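You operate a simulated robot arm through the tools that you are given. There is no shell and no other tool.

The job below is to be done with a simulated robot arm. You get a single attempt, and the scene is never put back.

Task
Light and dim the box; move the cloudy disc to the grey tray.
Fine: light and dim first; dimmer back to full, box off.
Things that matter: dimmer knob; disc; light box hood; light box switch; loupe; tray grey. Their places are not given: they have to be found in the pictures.

Only the result counts: the job must be done as asked and must still hold three seconds after the hand-in. Knocking over, shifting, dropping, spilling or breaking anything else fails it.

Robot
A 7-joint arm with a two-finger parallel gripper, fixed in place. Base frame: the origin is at the foot of the arm, x ahead of it, y to its left, z up. Readings come in m, degrees, newtons and seconds.
With the tool pointing down near the work surface it reaches from about 0.22 to 0.68 m from the base axis. Its first joint turns from -66.0 to 66.0 degrees. Payload 2.4 kg.
The tool frame sits at the grasp point between the pads (the TCP): z along the fingers, y along the line on which they close. The tips reach 0.03 m beyond it. The gripper opens to 0.094 m. The fingers are 0.028 m wide and 0.01 m thick; the gripper's body (0.05 by 0.096 m) begins 0.055 m behind the TCP.
Orientation is that of the tool frame in the base frame, as a unit quaternion [x, y, z, w]. With the fingers straight down and closing along the base's y, the tool's x points along the base's -x, its y along +y and its z along -z.

Tools
- The arm moves only by the tool play_rows. Its argument "series" is a list of rows, each a list of 7 numbers: the shift along the base's x, y, z in m, then the turn, a rotation vector about the base's x, y, z in degrees, then the finger opening in m, from 0 to 0.094. In form: [[dx, dy, dz, ax, ay, az, fingers], ...]. A call has 1 to 20 rows; each row is the pose to reach, as a shift and turn from the pose commanded when the call began. Rows are played at 5 a second. More than 0.05 m and 8.6 degrees between two rows, or a gripper value outside its range, and nothing of the call is played. A pose out of reach is approached as far as the arm can. The call stops where the force on the tool passes 40 N (or 10 N more than at its start, if that is more) or the arm is blocked; 0.2 s more then pass. The fingers move at their own pace (about 0.153 m/s each) and stop on an object; they squeeze with about 31 N. The grip force told is the motor's: it shows also when the fingers shut on nothing. Time passes only in rows, and 0.2 s behind the last, so rows that repeat a pose let the fingers close. The reply holds the time, the measured pose of the TCP, the force on the tool along the base axes, the opening and the grip force, in the units named above and with some noise, with the torque about the TCP (base axes, N m) and any sound that the robot's microphone picked up.
- Cameras (640 x 400 px; columns grow to the right, rows downward): "scene" is fixed at [0.0355, 0.4685, 1.4482]; the picture's right is [-0.79, -0.61, 0.00], its down [-0.33, 0.43, -0.84] and it looks along [0.51, -0.66, -0.55] (base axes); focal length 358 px, centre (320, 200). "wrist" rides on the gripper at [0.076, 0.014, -0.103] in the tool frame; the picture's right is [-0.18, 0.98, 0.00], its down [-0.75, -0.14, -0.64] and it looks along [-0.63, -0.12, 0.77] (tool axes); focal length 243 px, centre (320, 200).
- grab_frame(camera): a new picture of that camera. The clock stands still meanwhile.
- pixel_to_xyz(camera, pixels): for up to 12 pixels [column, row] of the newest picture of that camera ("zoom" is the newest enlarged one), the place [x, y, z] in the base frame of the surface seen there, good to about 0.002 m. The clock stands still meanwhile.
- inspect(camera, box): a new picture of the part [left, top, right, bottom] of that camera's present view, enlarged. The clock stands still meanwhile.
- sign_off(): hands the job in; it is judged then, once.

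Unless the task says otherwise, let go and move clear before handing in.

The tools are called after "Emit:" as name(argument=value, ...) on one line, values as JSON. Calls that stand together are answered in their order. play_rows: Moves the arm, as the interface text tells. Its arguments: {"type":"object","properties":{"series":{"type":"array","items":{"type":"array","items":{"type":"number"}}}},"required":["series"]} The other tools are called the same way: grab_frame (camera) takes a picture; pixel_to_xyz (camera, pixels) gives the place of the surface under pixels of a picture; inspect (camera, box) takes an enlarged picture of a part of a camera's view; sign_off () hands the job in.

At the start:

```text
clock: 0.0
tool_pos: [0.4279, -0.0008, 1.1666]
tool_rot: [0.0, 1.0, -0.001, 0.0]
force: [0.2, 0.0, -0.4]
torque: [0.01, 0.02, -0.01]
grip_width: 0.0942
grasp_force: 0.0
```

scene: 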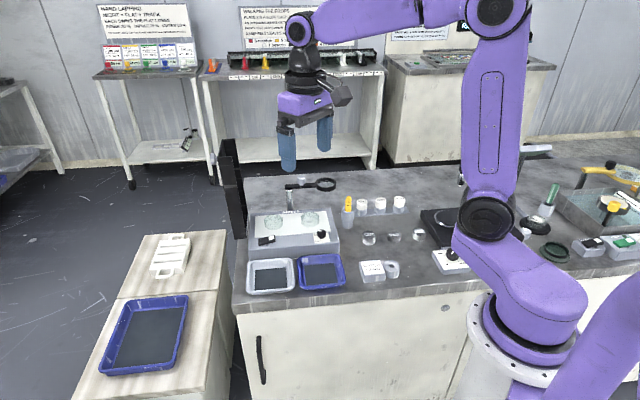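
wrist: 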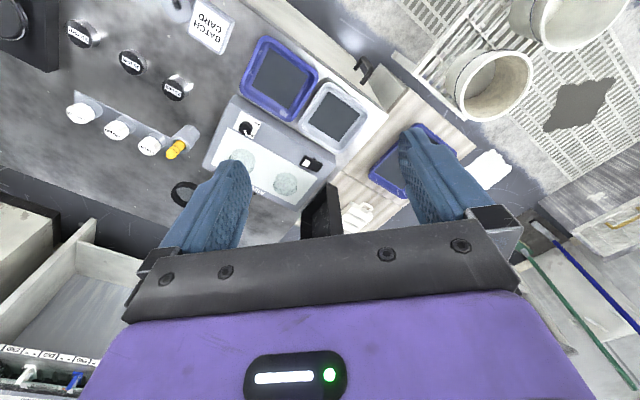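

The scene shows a light box around pixel (293,233) with two discs on it, a grey tray at (270,275) and a blue tray at (320,271). I'll zoom in on these for detail.

Emit:
inspect(camera="scene", box=[230, 160, 430, 300])

Emit:
inspect(camera="wrist", box=[180, 30, 380, 220])

```text
2.86 times, centred on (330, 230) of scene
```

zoom: 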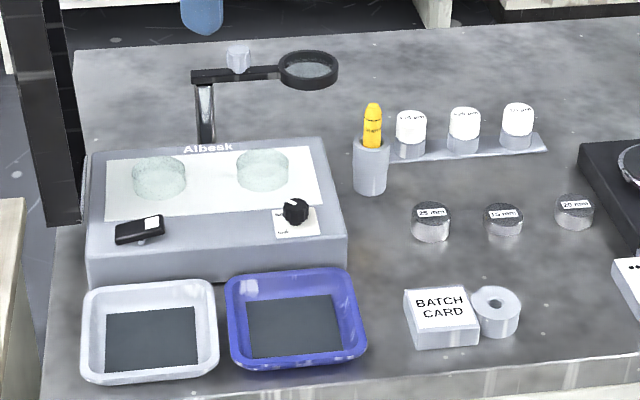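

```text
2.11 times, centred on (280, 125) of wrist
```

zoom: 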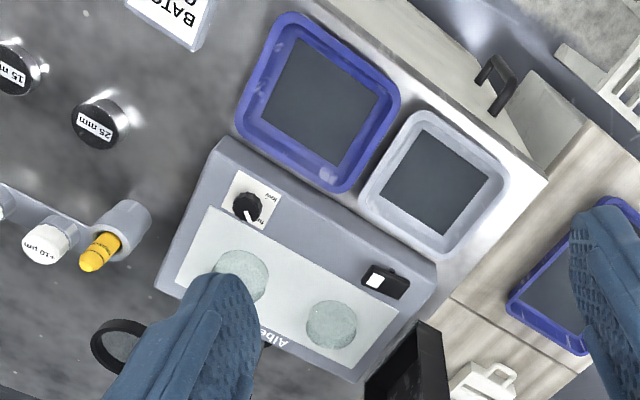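

I can see the rocker switch at zoom (140,230), the dimmer at (295,210) and two discs. Next I'll take positions from the scene camera.

Emit:
inspect(camera="scene", box=[230, 170, 350, 300])

Emit:
pixel_to_xyz(camera="scene", pixels=[[266, 239], [321, 234], [272, 222], [311, 218], [270, 275], [320, 271], [326, 185], [290, 197], [235, 190], [290, 185], [304, 250], [345, 205]])

```text
3.08 times, centred on (290, 235) of scene
```

zoom: 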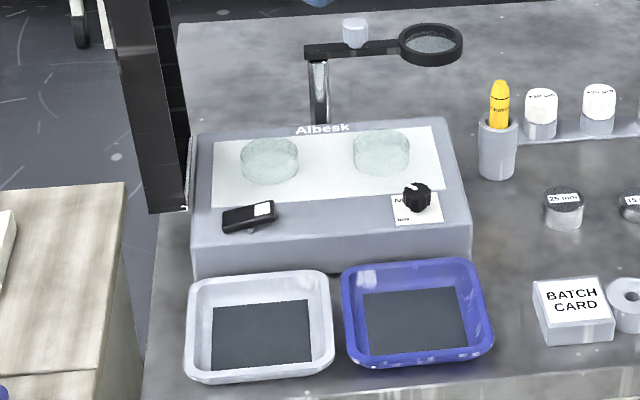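

```text
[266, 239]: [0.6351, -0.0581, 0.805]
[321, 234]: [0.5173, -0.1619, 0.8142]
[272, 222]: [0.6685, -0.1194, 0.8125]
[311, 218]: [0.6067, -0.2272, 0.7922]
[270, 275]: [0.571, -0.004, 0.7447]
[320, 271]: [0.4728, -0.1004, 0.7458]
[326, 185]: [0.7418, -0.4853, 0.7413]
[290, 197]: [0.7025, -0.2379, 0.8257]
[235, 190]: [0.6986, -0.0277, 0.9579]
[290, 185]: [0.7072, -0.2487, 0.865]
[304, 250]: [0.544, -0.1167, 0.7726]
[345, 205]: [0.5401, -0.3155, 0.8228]
```

Box top is about z 0.79 and the bench about 0.74. I'll move the hand closer above the box for a better wrist view.

Emit:
play_rows(series=[[0, -0.03, -0.03, 0, 0, 0, 0.094], [0, -0.06, -0.06, 0, 0, 0, 0.094], [0, -0.09, -0.09, 0, 0, 0, 0.094], [0, -0.1, -0.12, 0, 0, 0, 0.094], [0, -0.1, -0.15, 0, 0, 0, 0.094]])

Emit:
grab_frame(camera="wrist")

Emit:
grab_frame(camera="scene")

```text
clock: 1.2
tool_pos: [0.4297, -0.105, 1.0128]
tool_rot: [0.0, 1.0, 0.0, 0.0]
force: [0.3, 0.5, -0.5]
torque: [0.04, -0.04, -0.02]
grip_width: 0.0941
grasp_force: 0.0
```

```text
taken
```

wrist: 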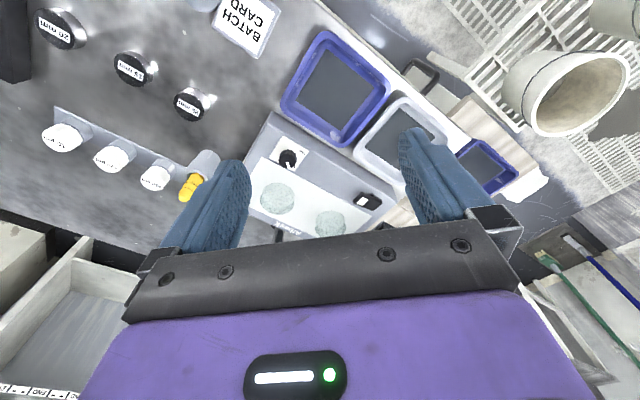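

```text
taken
```

scene: 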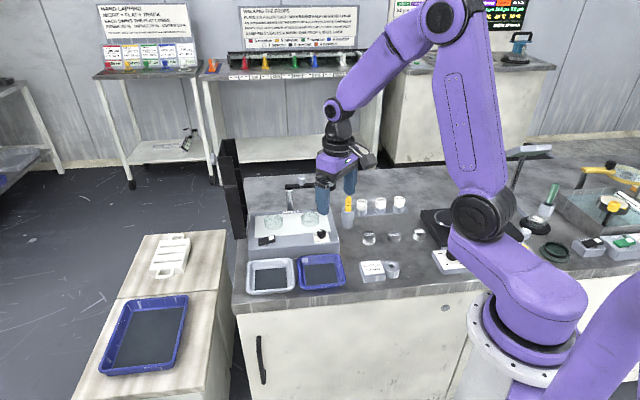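

The box is turned about 45° to the base axes. I'll zoom on the wrist view and measure the knob, switch and discs.

Emit:
inspect(camera="wrist", box=[230, 100, 410, 245])

Emit:
pixel_to_xyz(camera="wrist", pixels=[[287, 158], [277, 197], [330, 223], [362, 200], [373, 202], [300, 215], [272, 112], [305, 190], [340, 190], [257, 197], [297, 197], [280, 180]])

```text
2.76 times, centred on (320, 172) of wrist
```

zoom: 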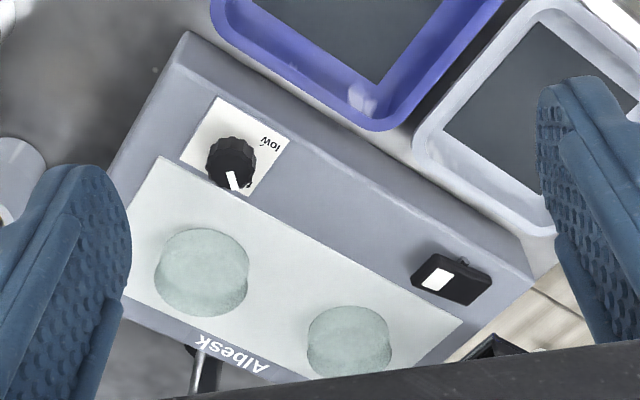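

```text
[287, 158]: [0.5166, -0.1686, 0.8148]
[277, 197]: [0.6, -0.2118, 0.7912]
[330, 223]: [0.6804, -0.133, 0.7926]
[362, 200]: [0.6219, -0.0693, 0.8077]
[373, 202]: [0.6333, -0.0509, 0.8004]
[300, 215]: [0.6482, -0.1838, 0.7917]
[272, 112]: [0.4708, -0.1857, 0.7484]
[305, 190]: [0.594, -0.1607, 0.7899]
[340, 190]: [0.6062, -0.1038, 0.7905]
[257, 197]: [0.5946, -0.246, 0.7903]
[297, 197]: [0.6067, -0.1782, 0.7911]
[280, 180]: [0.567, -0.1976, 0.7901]
```

Knob top is near (0.517,-0.168,0.815) and the switch near (0.628,-0.06). I'll zoom tightly on both and on the discs.

Emit:
inspect(camera="scene", box=[300, 220, 340, 250])

Emit:
inspect(camera="wrist", box=[275, 130, 315, 170])

Emit:
inspect(camera="scene", box=[250, 228, 285, 250])

Emit:
inspect(camera="wrist", box=[340, 185, 380, 215])

Emit:
inspect(camera="scene", box=[250, 165, 345, 245])

```text
13.33 times, centred on (320, 235) of scene
```

zoom: 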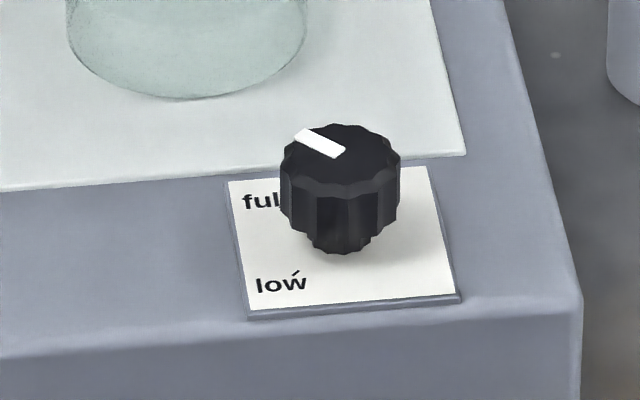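

```text
10.00 times, centred on (295, 150) of wrist
```

zoom: 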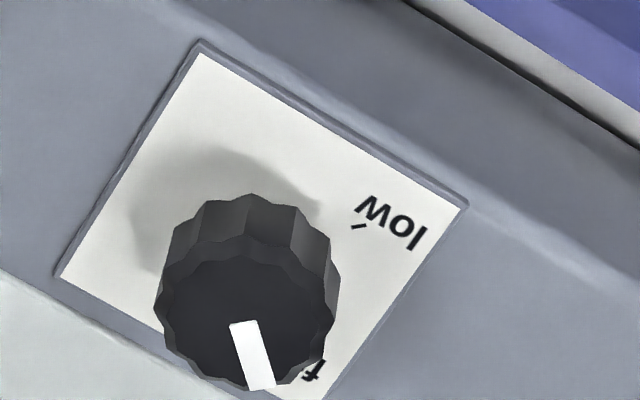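

```text
16.00 times, centred on (268, 239) of scene
```

zoom: 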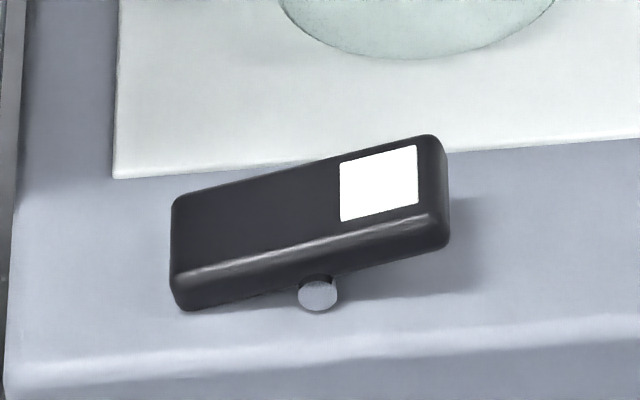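

```text
13.33 times, centred on (360, 200) of wrist
```

zoom: 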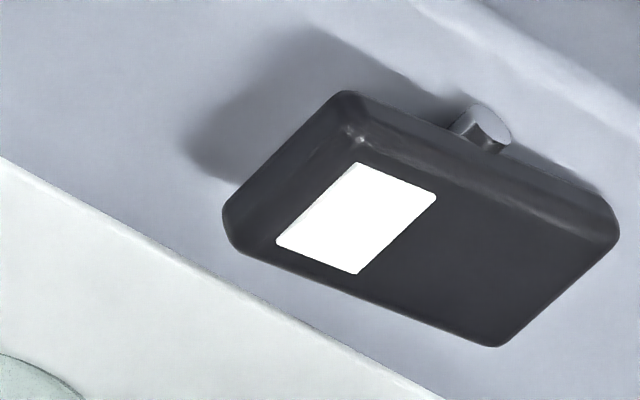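

```text
5.00 times, centred on (298, 205) of scene
```

zoom: 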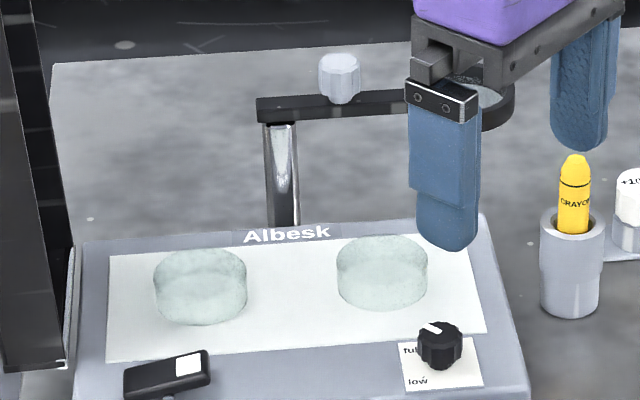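

The pointer is at "full" and "low" is about a quarter turn counterclockwise from it. The switch's raised end is the white-marked one. I'll measure the knob panel, pointer, hood and loupe.

Emit:
pixel_to_xyz(camera="wrist", pixels=[[283.5, 135.5], [308.5, 150.5], [270, 157], [298.8, 152.6], [287.2, 163], [289, 168], [285, 160], [280, 160], [296, 160], [288, 167], [357, 202], [366, 207]])

Emit:
pixel_to_xyz(camera="scene", pixels=[[228, 145], [238, 145], [230, 232], [240, 236], [244, 220], [240, 180], [247, 236], [262, 225], [286, 221], [267, 246], [262, 236], [277, 235]])

Emit:
inspect(camera="scene", box=[205, 130, 265, 250])

```text
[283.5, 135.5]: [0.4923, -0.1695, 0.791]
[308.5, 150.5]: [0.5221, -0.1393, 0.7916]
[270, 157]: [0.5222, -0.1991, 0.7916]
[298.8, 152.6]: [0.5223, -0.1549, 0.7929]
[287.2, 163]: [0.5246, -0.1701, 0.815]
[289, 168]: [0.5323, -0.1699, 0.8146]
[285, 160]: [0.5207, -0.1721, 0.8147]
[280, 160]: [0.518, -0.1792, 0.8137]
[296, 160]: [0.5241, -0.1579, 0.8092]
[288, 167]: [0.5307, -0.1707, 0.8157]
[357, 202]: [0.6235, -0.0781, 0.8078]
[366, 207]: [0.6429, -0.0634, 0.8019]
```

```text
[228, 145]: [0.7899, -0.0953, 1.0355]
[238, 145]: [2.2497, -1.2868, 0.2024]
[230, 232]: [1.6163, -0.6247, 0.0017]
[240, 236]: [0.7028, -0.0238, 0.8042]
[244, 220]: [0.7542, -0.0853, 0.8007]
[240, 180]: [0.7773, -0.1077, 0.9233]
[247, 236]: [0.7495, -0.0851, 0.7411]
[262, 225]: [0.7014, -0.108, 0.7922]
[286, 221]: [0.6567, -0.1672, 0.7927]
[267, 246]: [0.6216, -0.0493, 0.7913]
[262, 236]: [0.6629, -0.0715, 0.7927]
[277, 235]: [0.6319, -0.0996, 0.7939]
```

```text
3.33 times, centred on (235, 190) of scene
```

zoom: 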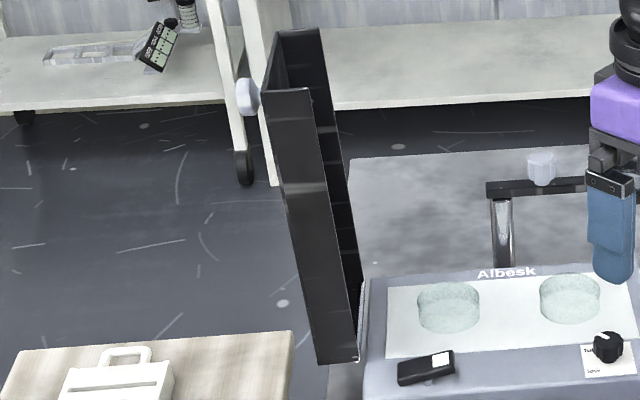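

The hood stands open at the box's left edge (front edge about (0.70,-0.025), up to z 1.04), and the rocker pivot is about (0.635,-0.06) with its white end raised. I'll move above the white end with fingers closed and yaw turned -45° to line up with the box.

Emit:
play_rows(series=[[0.03, 0.005, -0.01, 0, 0, -7.5, 0.06], [0.06, 0.01, -0.03, 0, 0, -15, 0.03], [0.1, 0.015, -0.05, 0, 0, -22.5, 0.0], [0.13, 0.02, -0.07, 0, 0, -30, 0.0], [0.165, 0.025, -0.1, 0, 0, -37.5, 0.0], [0.193, 0.027, -0.117, 0, 0, -45, 0.0], [0.193, 0.027, -0.117, 0, 0, -45, 0.0], [0.193, 0.027, -0.117, 0, 0, -45, 0.0]])

Emit:
grab_frame(camera="wrist")

Emit:
inspect(camera="scene", box=[210, 130, 370, 260])

```text
clock: 3.0
tool_pos: [0.6251, -0.0737, 0.8992]
tool_rot: [0.383, 0.924, 0.0, 0.0]
force: [0.1, -0.7, -0.2]
torque: [0.02, 0.0, 0.02]
grip_width: 0.0
grasp_force: 30.7
```

```text
taken
```

wrist: 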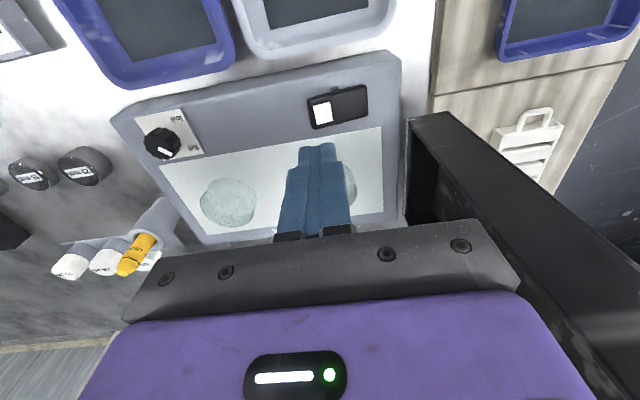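

```text
3.08 times, centred on (290, 195) of scene
```

zoom: 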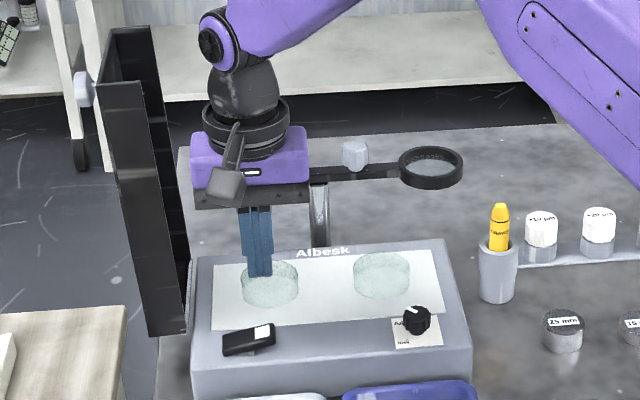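

The tip is roughly above the switch and clear of the hood. I'll zoom the wrist view and measure the switch from here.

Emit:
inspect(camera="wrist", box=[295, 75, 385, 140])

Emit:
pixel_to_xyz(camera="wrist", pixels=[[322, 112], [313, 113], [345, 106], [360, 100], [336, 100], [340, 118], [228, 203], [165, 140], [428, 118], [415, 125], [350, 185], [130, 125]])

```text
6.15 times, centred on (340, 108) of wrist
```

zoom: 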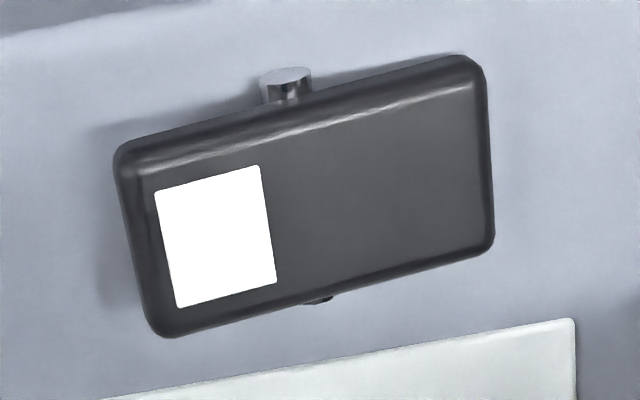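

```text
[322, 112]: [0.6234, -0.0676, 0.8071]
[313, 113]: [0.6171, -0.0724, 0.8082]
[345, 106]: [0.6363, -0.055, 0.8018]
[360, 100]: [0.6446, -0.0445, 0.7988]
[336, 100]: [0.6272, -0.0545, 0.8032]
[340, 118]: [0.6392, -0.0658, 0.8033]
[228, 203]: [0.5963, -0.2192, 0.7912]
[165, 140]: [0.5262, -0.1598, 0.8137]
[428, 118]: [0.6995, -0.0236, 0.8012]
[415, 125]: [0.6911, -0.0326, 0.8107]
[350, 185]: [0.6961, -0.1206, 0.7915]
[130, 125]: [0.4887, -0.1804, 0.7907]
```

The white label centre is about (0.6234,-0.0690,0.807) and the pivot is near (0.633,-0.060). I'll press down on the white end, in small steps near contact.

Emit:
play_rows(series=[[-0.004, 0, -0.025, 0, 0, 0, 0], [-0.004, 0, -0.045, 0, 0, 0, 0], [-0.004, 0, -0.055, 0, 0, 0, 0], [-0.004, 0, -0.06, 0, 0, 0, 0], [-0.004, 0, -0.063, 0, 0, 0, 0], [-0.004, 0, -0.066, 0, 0, 0, 0], [-0.004, 0, -0.068, 0, 0, 0, 0], [-0.004, 0, -0.07, 0, 0, 0, 0], [-0.004, 0, -0.072, 0, 0, 0, 0]])

Emit:
inspect(camera="scene", box=[230, 170, 350, 260])

Emit:
grab_frame(camera="wrist")

```text
clock: 5.0
tool_pos: [0.6169, -0.0729, 0.8287]
tool_rot: [0.382, 0.924, 0.0, 0.0]
force: [-16.3, 4.2, 34.7]
torque: [0.33, 0.28, 0.08]
grip_width: 0.0
grasp_force: 31.4
```

```text
4.44 times, centred on (290, 215) of scene
```

zoom: 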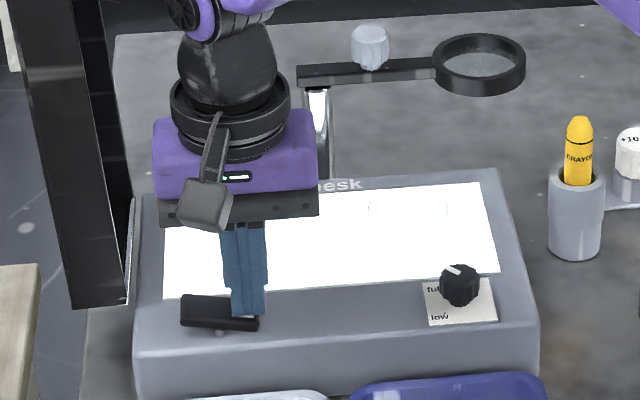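

```text
taken
```

wrist: 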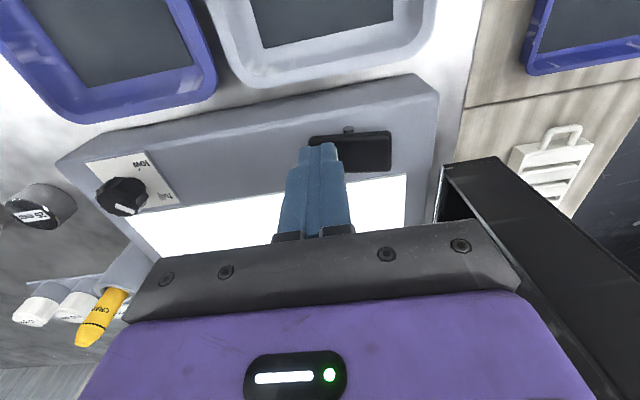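

The panel now glows, so the switch is on. I'll lift off, open the fingers to 0.06 and move towards the knob, staying well above everything.

Emit:
play_rows(series=[[0, 0, 0.03, 0, 0, 0, 0], [0, 0, 0.07, 0, 0, 0, 0], [-0.03, -0.025, 0.1, 0, 0, 0, 0.03], [-0.06, -0.055, 0.1, 0, 0, 0, 0.05], [-0.095, -0.095, 0.1, 0, 0, 0, 0.05], [-0.095, -0.095, 0.1, 0, 0, 0, 0.05], [-0.095, -0.095, 0.1, 0, 0, 0, 0.05]])

Emit:
grab_frame(camera="wrist")

Emit:
inspect(camera="scene", box=[230, 170, 350, 260])

Emit:
grab_frame(camera="scene")

Emit:
pixel_to_xyz(camera="scene", pixels=[[317, 186], [334, 188], [326, 190], [292, 187], [308, 186], [326, 181]])

```text
refused: row 5 steps farther than a row can; nothing moved
```

```text
taken
```

wrist: 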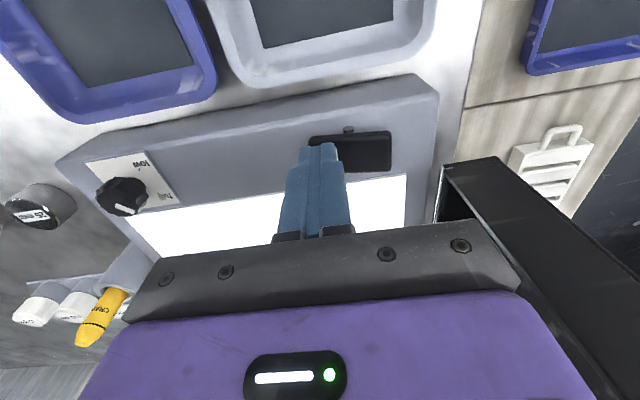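

```text
4.44 times, centred on (290, 215) of scene
```

zoom: 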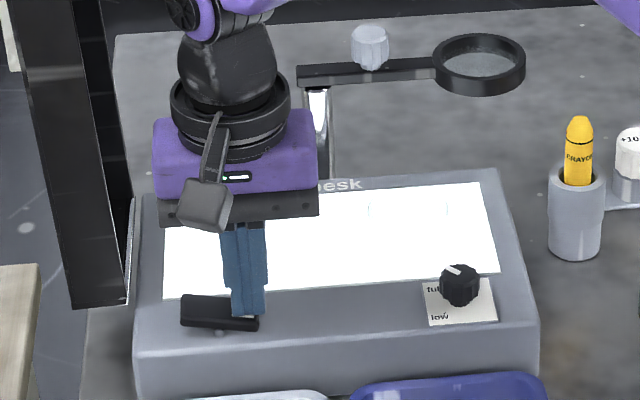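

```text
taken
```

scene: 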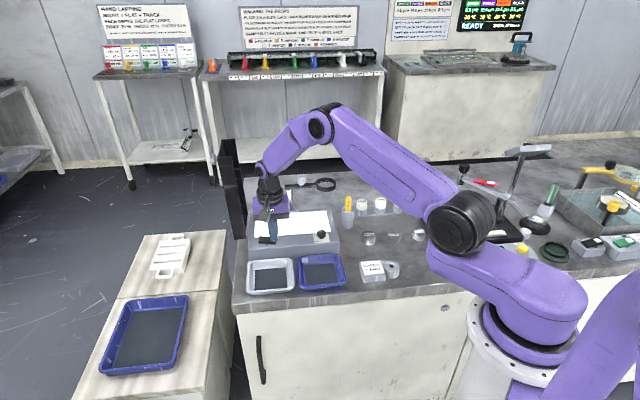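

```text
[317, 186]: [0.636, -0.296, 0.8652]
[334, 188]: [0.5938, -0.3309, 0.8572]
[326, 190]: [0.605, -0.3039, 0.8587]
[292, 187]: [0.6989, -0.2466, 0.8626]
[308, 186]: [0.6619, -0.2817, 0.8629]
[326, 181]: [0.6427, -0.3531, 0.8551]
```

The move was refused because one step was too long. The loupe ring is near (0.617,-0.325,0.86), well clear, so I'll resend with smaller steps.

Emit:
play_rows(series=[[0, 0, 0.03, 0, 0, 0, 0], [0, 0, 0.07, 0, 0, 0, 0], [-0.025, -0.025, 0.1, 0, 0, 0, 0.03], [-0.055, -0.055, 0.1, 0, 0, 0, 0.05], [-0.085, -0.085, 0.1, 0, 0, 0, 0.05], [-0.096, -0.096, 0.1, 0, 0, 0, 0.05], [-0.096, -0.096, 0.1, 0, 0, 0, 0.05]])

Emit:
grab_frame(camera="wrist")

Emit:
inspect(camera="scene", box=[230, 170, 350, 260])

```text
clock: 6.6
tool_pos: [0.5217, -0.1713, 0.9282]
tool_rot: [0.383, 0.924, 0.0, 0.0]
force: [-0.5, 0.0, -0.3]
torque: [0.01, 0.0, -0.01]
grip_width: 0.0501
grasp_force: 0.0
```

```text
taken
```

wrist: 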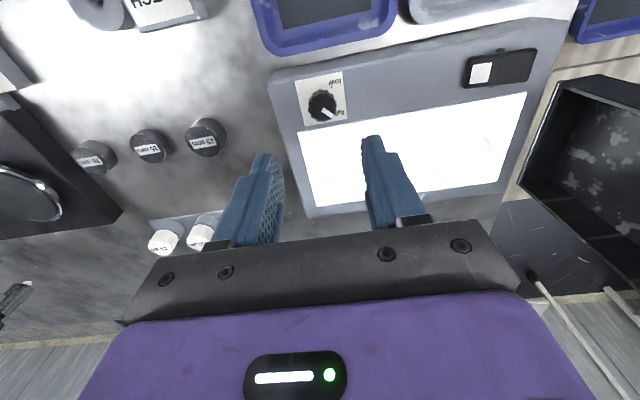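

```text
4.44 times, centred on (290, 215) of scene
```

zoom: 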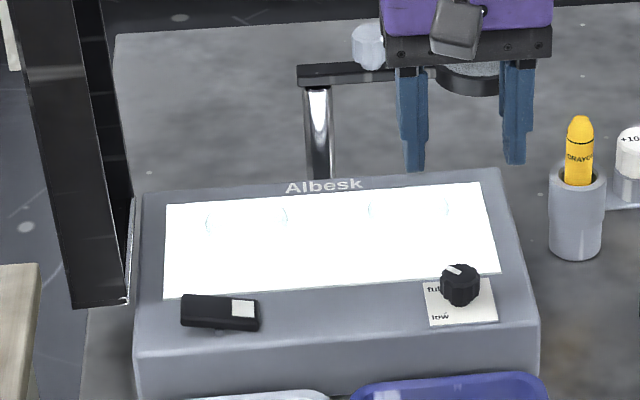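

Light stays on and the discs are washed out, so it needs dimming. I'll re-measure the knob from here before descending.

Emit:
inspect(camera="wrist", box=[290, 65, 354, 125])

Emit:
pixel_to_xyz(camera="wrist", pixels=[[296, 82], [342, 73], [303, 126], [346, 118], [322, 104], [326, 110], [331, 115], [312, 107], [331, 102], [321, 98]])

```text
6.67 times, centred on (322, 95) of wrist
```

zoom: 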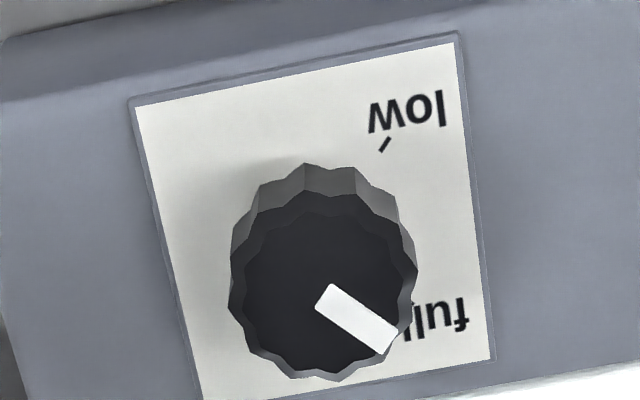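

```text
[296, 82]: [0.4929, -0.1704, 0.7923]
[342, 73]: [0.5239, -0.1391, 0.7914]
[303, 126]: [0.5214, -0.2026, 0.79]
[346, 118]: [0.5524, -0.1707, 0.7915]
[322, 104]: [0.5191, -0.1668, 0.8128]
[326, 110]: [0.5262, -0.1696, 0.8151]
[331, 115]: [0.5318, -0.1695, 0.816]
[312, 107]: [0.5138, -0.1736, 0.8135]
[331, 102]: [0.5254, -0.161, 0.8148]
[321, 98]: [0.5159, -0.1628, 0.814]
```

The knob centre is about (0.522,-0.170), right under the TCP. I'll descend to z about 0.827 and close on it.

Emit:
play_rows(series=[[0, 0.001, -0.04, 0, 0, 0, 0.05], [0, 0.001, -0.075, 0, 0, 0, 0.05], [0, 0.001, -0.093, 0, 0, 0, 0.05], [0, 0.001, -0.101, 0, 0, 0, 0.05], [0, 0.001, -0.101, 0, 0, 0, 0.01], [0, 0.001, -0.101, 0, 0, 0, 0.01], [0, 0.001, -0.101, 0, 0, 0, 0.01]])

Emit:
grab_frame(camera="wrist")

Emit:
inspect(camera="scene", box=[230, 170, 350, 260])

```text
clock: 8.2
tool_pos: [0.5221, -0.1686, 0.8255]
tool_rot: [0.382, 0.924, 0.001, 0.0]
force: [5.5, 3.7, -7.0]
torque: [-0.45, -0.04, 0.01]
grip_width: 0.0246
grasp_force: 45.1
```

```text
taken
```

wrist: 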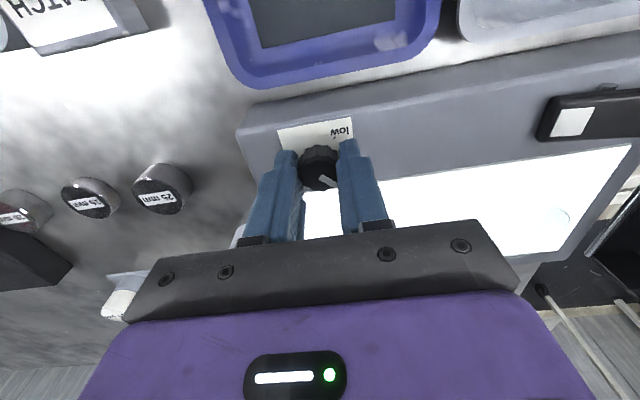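

```text
4.44 times, centred on (290, 215) of scene
```

zoom: 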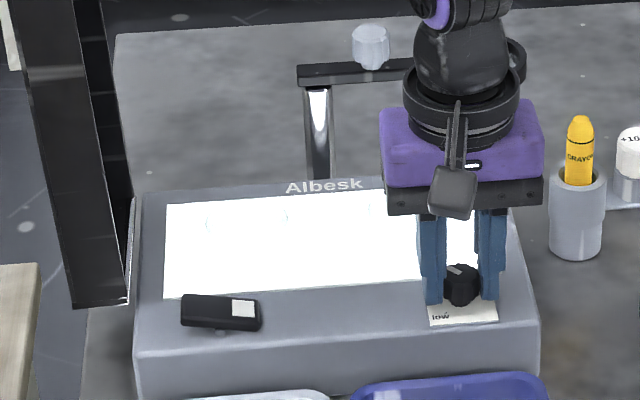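

The fingers hold the knob (24.6 mm opening, light forces). I'll turn it counterclockwise 45° first and check.

Emit:
play_rows(series=[[0, 0, 0, 0, 0, 5, 0.01], [0, 0, 0, 0, 0, 10, 0.01], [0, 0, 0, 0, 0, 15, 0.01], [0, 0, 0, 0, 0, 20, 0.01], [0, 0, 0, 0, 0, 25, 0.01], [0, 0, 0, 0, 0, 30, 0.01], [0, 0, 0, 0, 0, 35, 0.01], [0, 0, 0, 0, 0, 40, 0.01], [0, 0, 0, 0, 0, 45, 0.01]])

Emit:
inspect(camera="wrist", box=[240, 80, 400, 200])

Emit:
inspect(camera="scene", box=[230, 170, 350, 260])

```text
clock: 10.2
tool_pos: [0.5222, -0.1696, 0.8265]
tool_rot: [0.003, 1.0, -0.001, 0.002]
force: [3.9, -1.6, -7.6]
torque: [0.44, -0.24, 0.01]
grip_width: 0.0246
grasp_force: 44.9
stopped in row 9: the force on the tool passed its limit at 40 N (the readings are from after the stop); the commanded pose is now the measured one
```

```text
3.33 times, centred on (320, 140) of wrist
```

zoom: 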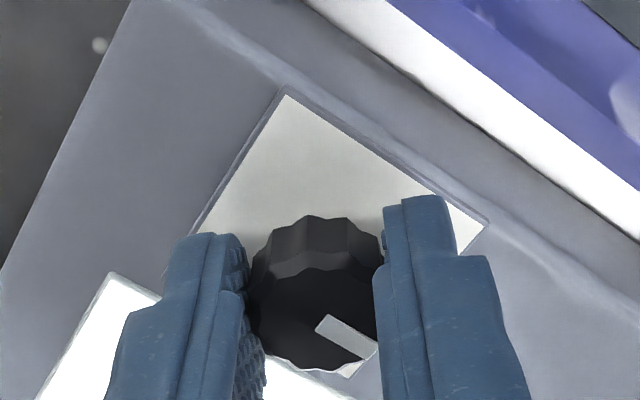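

```text
4.44 times, centred on (290, 215) of scene
```

zoom: 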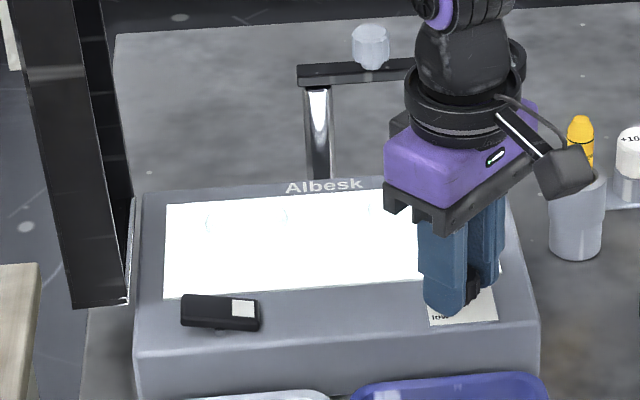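

The knob has turned 45° with the gripper and the glow looks slightly dimmer. The force trip came from slight misalignment and has relaxed, so I'll keep turning towards low.

Emit:
play_rows(series=[[0, 0, 0, 0, 0, 5, 0.01], [0, 0, 0, 0, 0, 10, 0.01], [0, 0, 0, 0, 0, 15, 0.01], [0, 0, 0, 0, 0, 20, 0.01], [0, 0, 0, 0, 0, 25, 0.01], [0, 0, 0, 0, 0, 30, 0.01], [0, 0, 0, 0, 0, 35, 0.01], [0, 0, 0, 0, 0, 40, 0.01]])

Emit:
inspect(camera="wrist", box=[240, 80, 400, 200])

Emit:
inspect(camera="scene", box=[230, 170, 350, 260])

```text
clock: 12.0
tool_pos: [0.5229, -0.1707, 0.8268]
tool_rot: [-0.34, 0.941, -0.001, 0.002]
force: [5.8, -4.7, -8.1]
torque: [0.17, 0.35, -0.04]
grip_width: 0.0246
grasp_force: 44.5
```

```text
3.33 times, centred on (320, 140) of wrist
```

zoom: 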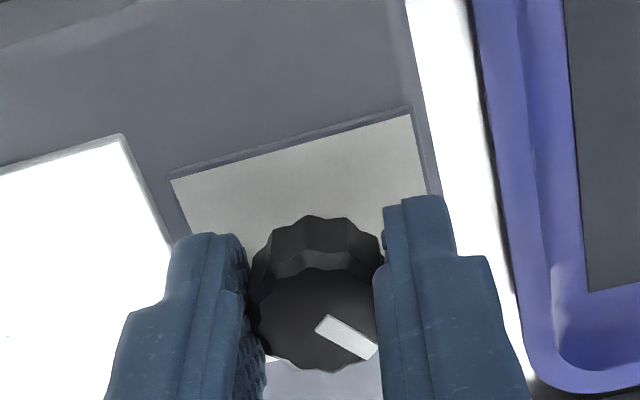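

```text
4.44 times, centred on (290, 215) of scene
```

zoom: 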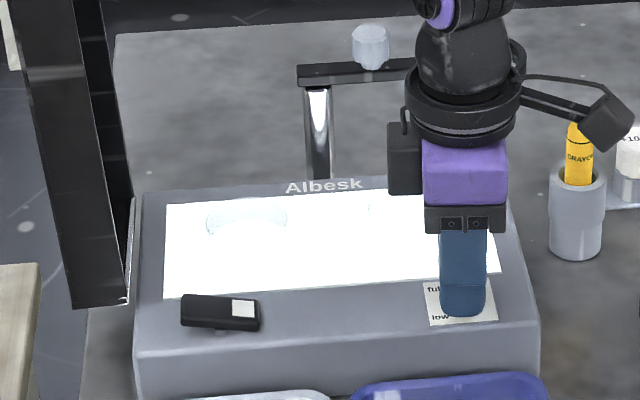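

The knob has turned about 85°, and the left disc's outline near zoom (247,220) is now more visible. I'll zoom in on the discs and the knob.

Emit:
inspect(camera="scene", box=[255, 205, 335, 250])

Emit:
grab_frame(camera="wrist")

```text
8.00 times, centred on (295, 228) of scene
```

zoom: 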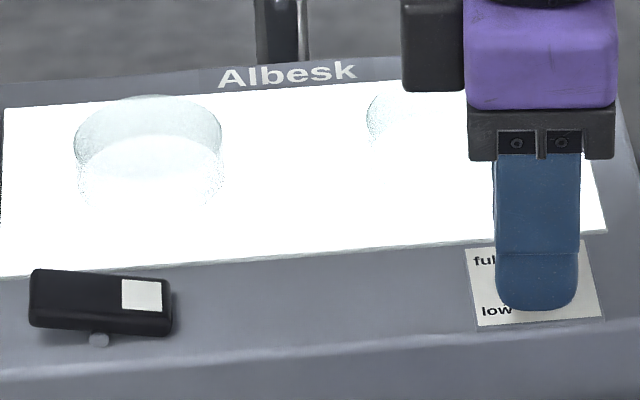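

```text
taken
```

wrist: 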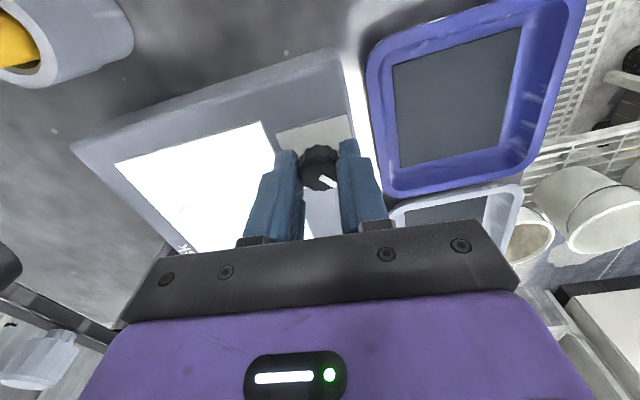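

It is dimmer but still bright, and the pointer is about 5–10° short of the low tick. I'll turn a little further in small steps, watching torque.

Emit:
play_rows(series=[[0, 0, 0, 0, 0, 3, 0.01], [0, 0, 0, 0, 0, 6, 0.01], [0, 0, 0, 0, 0, 9, 0.01], [0, 0, 0, 0, 0, 9, 0.01]])

Emit:
inspect(camera="scene", box=[255, 205, 335, 250])

Emit:
inspect(camera="wrist", box=[240, 80, 400, 200])

```text
clock: 13.0
tool_pos: [0.5231, -0.17, 0.8268]
tool_rot: [-0.411, 0.911, -0.001, 0.002]
force: [7.7, -11.8, -9.8]
torque: [-0.04, 0.23, -0.12]
grip_width: 0.0249
grasp_force: 45.6
```

```text
8.00 times, centred on (295, 228) of scene
```

zoom: 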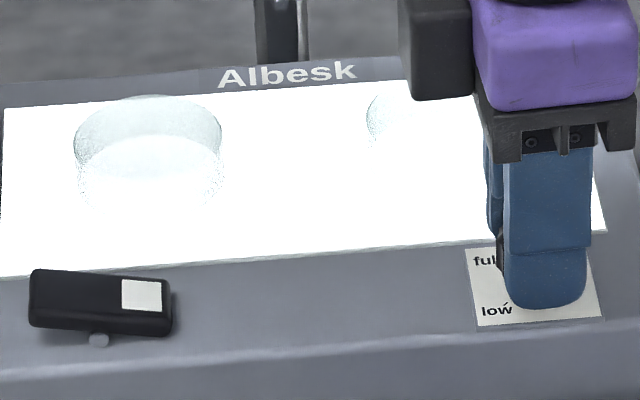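

```text
3.33 times, centred on (320, 140) of wrist
```

zoom: 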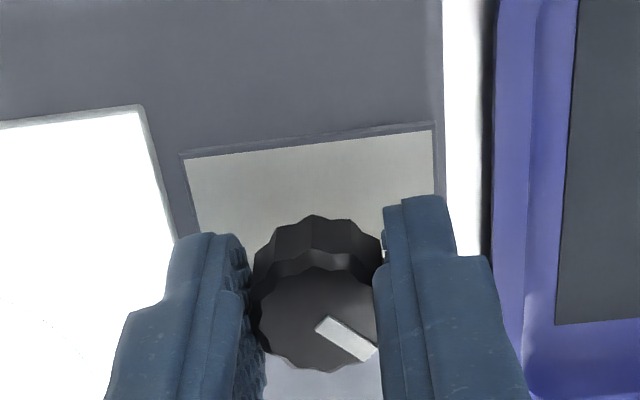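

Torque of -0.12 and a slightly wider grip indicate the low stop. I'll release, rise straight up, and look at the discs.

Emit:
play_rows(series=[[0, 0, 0, 0, 0, -1, 0.01], [0, 0, 0, 0, 0, -1, 0.05], [0, 0, 0, 0, 0, -1, 0.05], [0, 0, 0.04, 0, 0, -1, 0.05], [0, 0, 0.08, 0, 0, -1, 0.05], [-0.02, 0, 0.12, 0, 0, -1, 0.05], [-0.05, 0, 0.15, 0, 0, -1, 0.05]])

Emit:
inspect(camera="scene", box=[255, 205, 335, 250])

Emit:
grab_frame(camera="wrist")

```text
clock: 14.6
tool_pos: [0.4711, -0.1688, 0.9787]
tool_rot: [-0.403, 0.915, 0.0, 0.002]
force: [-0.2, -0.3, -0.1]
torque: [-0.02, 0.0, -0.02]
grip_width: 0.0499
grasp_force: 0.0
```

```text
8.00 times, centred on (295, 228) of scene
```

zoom: 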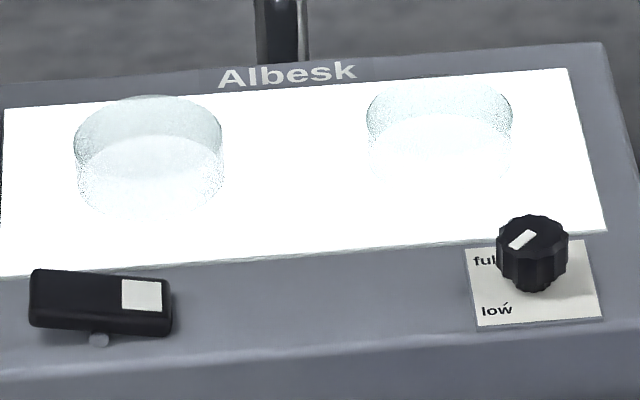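

```text
taken
```

wrist: 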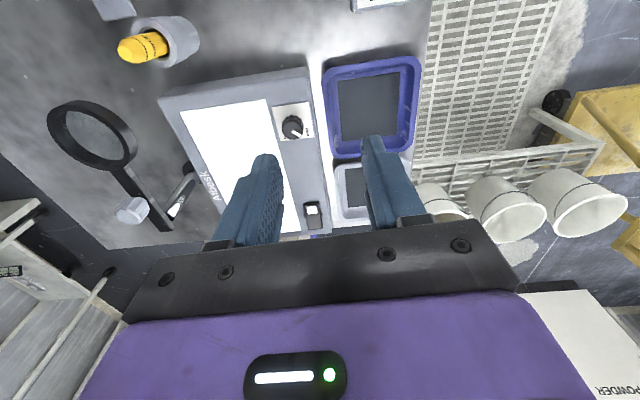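

After release the pointer is on the low side. I'll zoom on the knob and the discs for the exact angle and to find which disc is cloudy.

Emit:
inspect(camera="wrist", box=[265, 95, 325, 150])

Emit:
pixel_to_xyz(camera="zoom", pixels=[[320, 200], [260, 200], [280, 160], [300, 240], [360, 240], [380, 270], [330, 180]])

Emit:
inspect(camera="scene", box=[303, 222, 337, 248])

Emit:
inspect(camera="scene", box=[258, 210, 294, 234])

Emit:
inspect(camera="scene", box=[294, 208, 330, 232])

```text
7.27 times, centred on (295, 122) of wrist
```

zoom: 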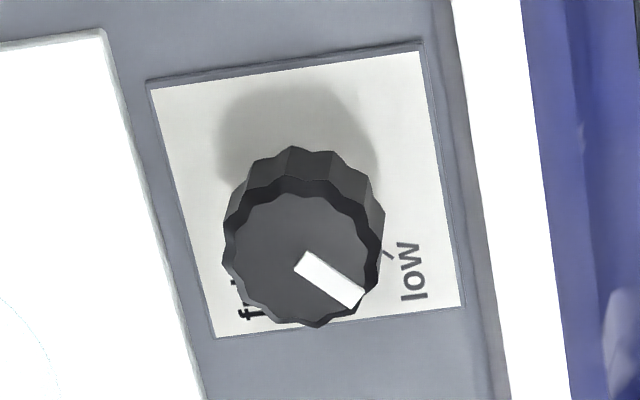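

```text
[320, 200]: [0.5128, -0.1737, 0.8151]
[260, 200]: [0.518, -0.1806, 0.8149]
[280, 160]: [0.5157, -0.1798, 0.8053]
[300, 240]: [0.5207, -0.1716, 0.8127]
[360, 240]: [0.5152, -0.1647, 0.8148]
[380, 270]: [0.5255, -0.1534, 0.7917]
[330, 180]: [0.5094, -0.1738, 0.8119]
```

```text
15.38 times, centred on (320, 235) of scene
```

zoom: 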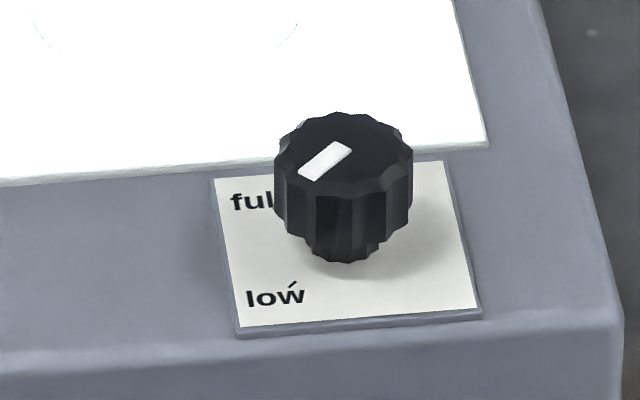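

```text
16.00 times, centred on (276, 222) of scene
```

zoom: 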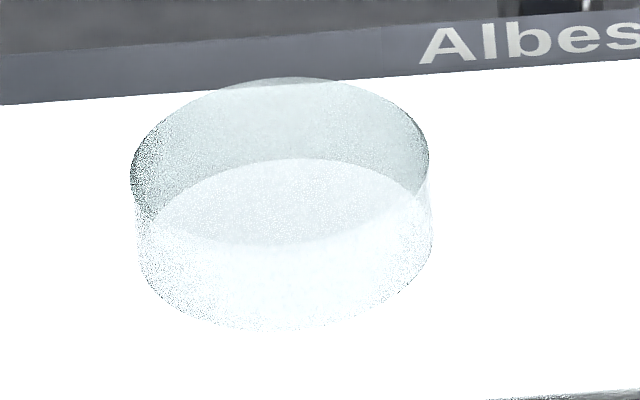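

```text
16.00 times, centred on (312, 220) of scene
```

zoom: 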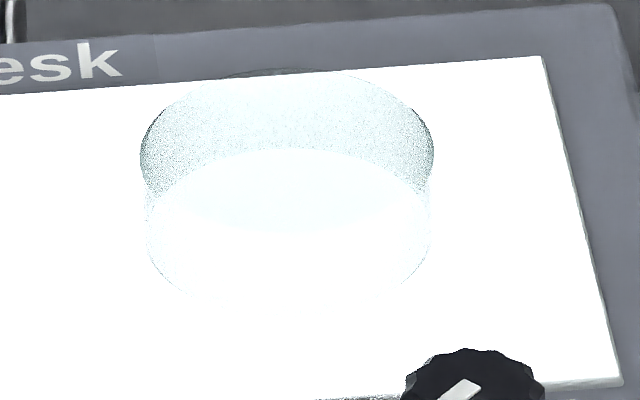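

The pointer is now parallel with the low tick (about 86°), so it's at low. The left disc looks hazier inside than the right, but I want a steeper view, so I'll go above and in front of the box at yaw -45°.

Emit:
play_rows(series=[[0.01, 0.005, 0.01, 0, 0, -8, 0.05], [0.02, 0.01, 0.02, 0, 0, -16, 0.05], [0.03, 0.02, 0.03, 0, 0, -24, 0.06], [0.04, 0.03, 0.03, 0, 0, -32, 0.07], [0.05, 0.04, 0.03, 0, 0, -40, 0.08], [0.06, 0.05, 0.03, 0, 0, -48, 0.094], [0.07, 0.06, 0.03, 0, 0, -56, 0.094], [0.08, 0.07, 0.03, 0, 0, -64, 0.094], [0.085, 0.075, 0.03, 0, 0, -72, 0.094], [0.09, 0.08, 0.03, 0, 0, -80, 0.094], [0.09, 0.08, 0.03, 0, 0, -88, 0.094], [0.09, 0.08, 0.03, 0, 0, -92.5, 0.094], [0.09, 0.08, 0.03, 0, 0, -92.5, 0.094]])

Emit:
grab_frame(camera="wrist")

Emit:
inspect(camera="wrist", box=[230, 80, 400, 200])

```text
clock: 17.4
tool_pos: [0.5628, -0.0898, 1.0069]
tool_rot: [0.383, 0.924, -0.001, 0.001]
force: [0.1, -0.1, 0.2]
torque: [0.02, -0.02, -0.05]
grip_width: 0.0941
grasp_force: 0.0
```

```text
taken
```

wrist: 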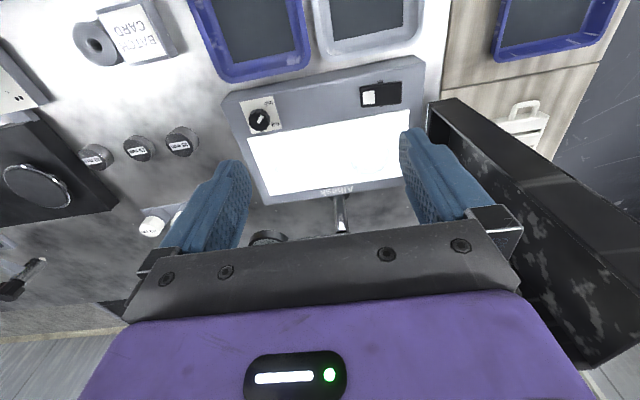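

```text
3.33 times, centred on (315, 140) of wrist
```

zoom: 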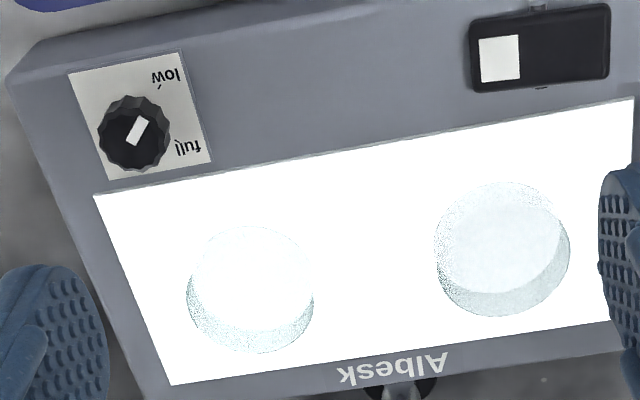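

At low, the disc on the hood side (zoom (503,245)) has a speckled grey body, while the other one (250,285) is clear in the middle. I'll zoom each for confirmation and measure positions.

Emit:
inspect(camera="wrist", box=[340, 128, 390, 178])

Emit:
inspect(camera="wrist", box=[265, 140, 315, 190])

Emit:
pixel_to_xyz(camera="wrist", pixels=[[369, 150], [369, 155], [350, 153], [389, 155], [370, 172], [370, 136], [369, 145], [367, 40], [294, 165], [411, 138], [332, 35], [415, 30]])

Emit:
pixel_to_xyz(camera="scene", pixels=[[266, 232], [273, 229], [273, 217], [265, 220], [283, 220], [275, 211]])

```text
8.00 times, centred on (365, 153) of wrist
```

zoom: 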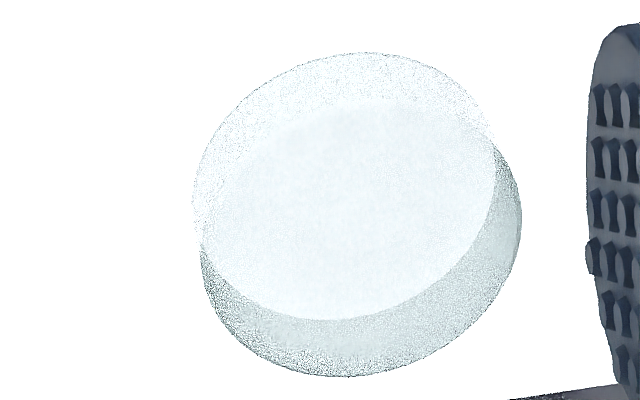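

```text
8.00 times, centred on (290, 165) of wrist
```

zoom: 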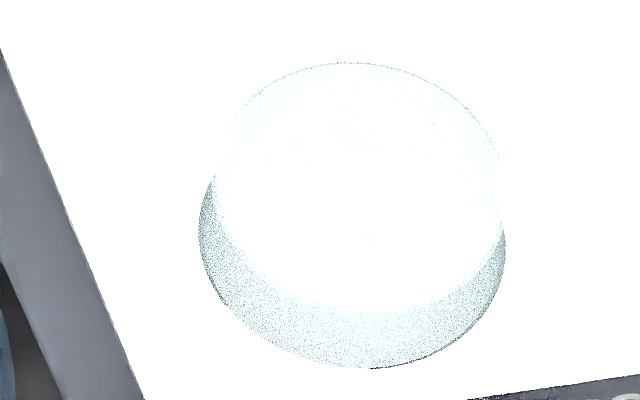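

```text
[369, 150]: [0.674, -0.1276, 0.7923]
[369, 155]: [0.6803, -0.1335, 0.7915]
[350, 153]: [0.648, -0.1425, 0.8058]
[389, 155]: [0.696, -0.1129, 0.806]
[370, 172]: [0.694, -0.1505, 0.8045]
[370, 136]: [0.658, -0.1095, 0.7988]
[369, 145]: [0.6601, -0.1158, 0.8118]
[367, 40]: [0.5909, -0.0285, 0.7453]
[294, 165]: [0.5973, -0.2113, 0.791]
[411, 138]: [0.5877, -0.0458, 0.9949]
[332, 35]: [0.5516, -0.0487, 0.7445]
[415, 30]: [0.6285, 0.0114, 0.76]
```

```text
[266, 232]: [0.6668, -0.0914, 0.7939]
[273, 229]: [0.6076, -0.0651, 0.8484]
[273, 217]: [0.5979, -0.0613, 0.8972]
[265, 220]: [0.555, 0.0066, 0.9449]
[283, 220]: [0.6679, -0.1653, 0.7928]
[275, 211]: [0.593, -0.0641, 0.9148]
```

The hood-side disc is the cloudy one, centred near (0.675,-0.130), about 55 mm wide with its top at 0.811. I'll hover above it with fingers wide open and check reach.

Emit:
play_rows(series=[[0.03, -0.01, -0.02, 0, 0, 0, 0.094], [0.06, -0.02, -0.04, 0, 0, 0, 0.094], [0.09, -0.03, -0.07, 0, 0, 0, 0.094], [0.112, -0.04, -0.1, 0, 0, 0, 0.094], [0.112, -0.04, -0.107, 0, 0, 0, 0.094], [0.112, -0.04, -0.107, 0, 0, 0, 0.094]])

Emit:
grab_frame(camera="wrist")

Emit:
inspect(camera="scene", box=[215, 150, 345, 290])

```text
clock: 18.8
tool_pos: [0.6741, -0.1313, 0.8993]
tool_rot: [0.381, 0.924, -0.002, 0.001]
force: [0.2, 1.2, 0.9]
torque: [0.02, -0.01, 0.02]
grip_width: 0.0941
grasp_force: 0.1
```

```text
taken
```

wrist: 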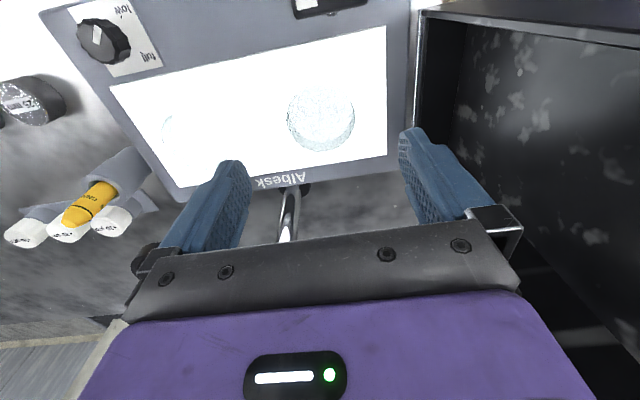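

```text
2.86 times, centred on (280, 220) of scene
```

zoom: 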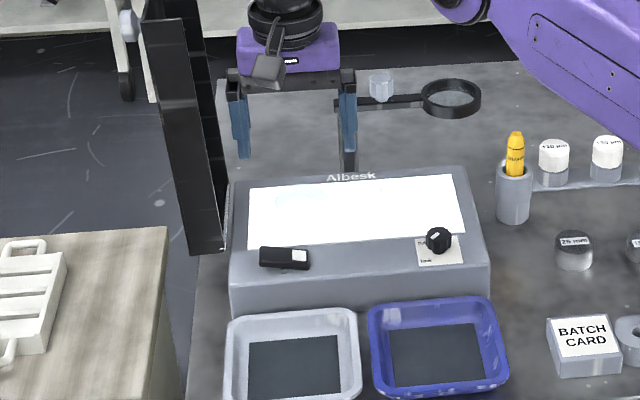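

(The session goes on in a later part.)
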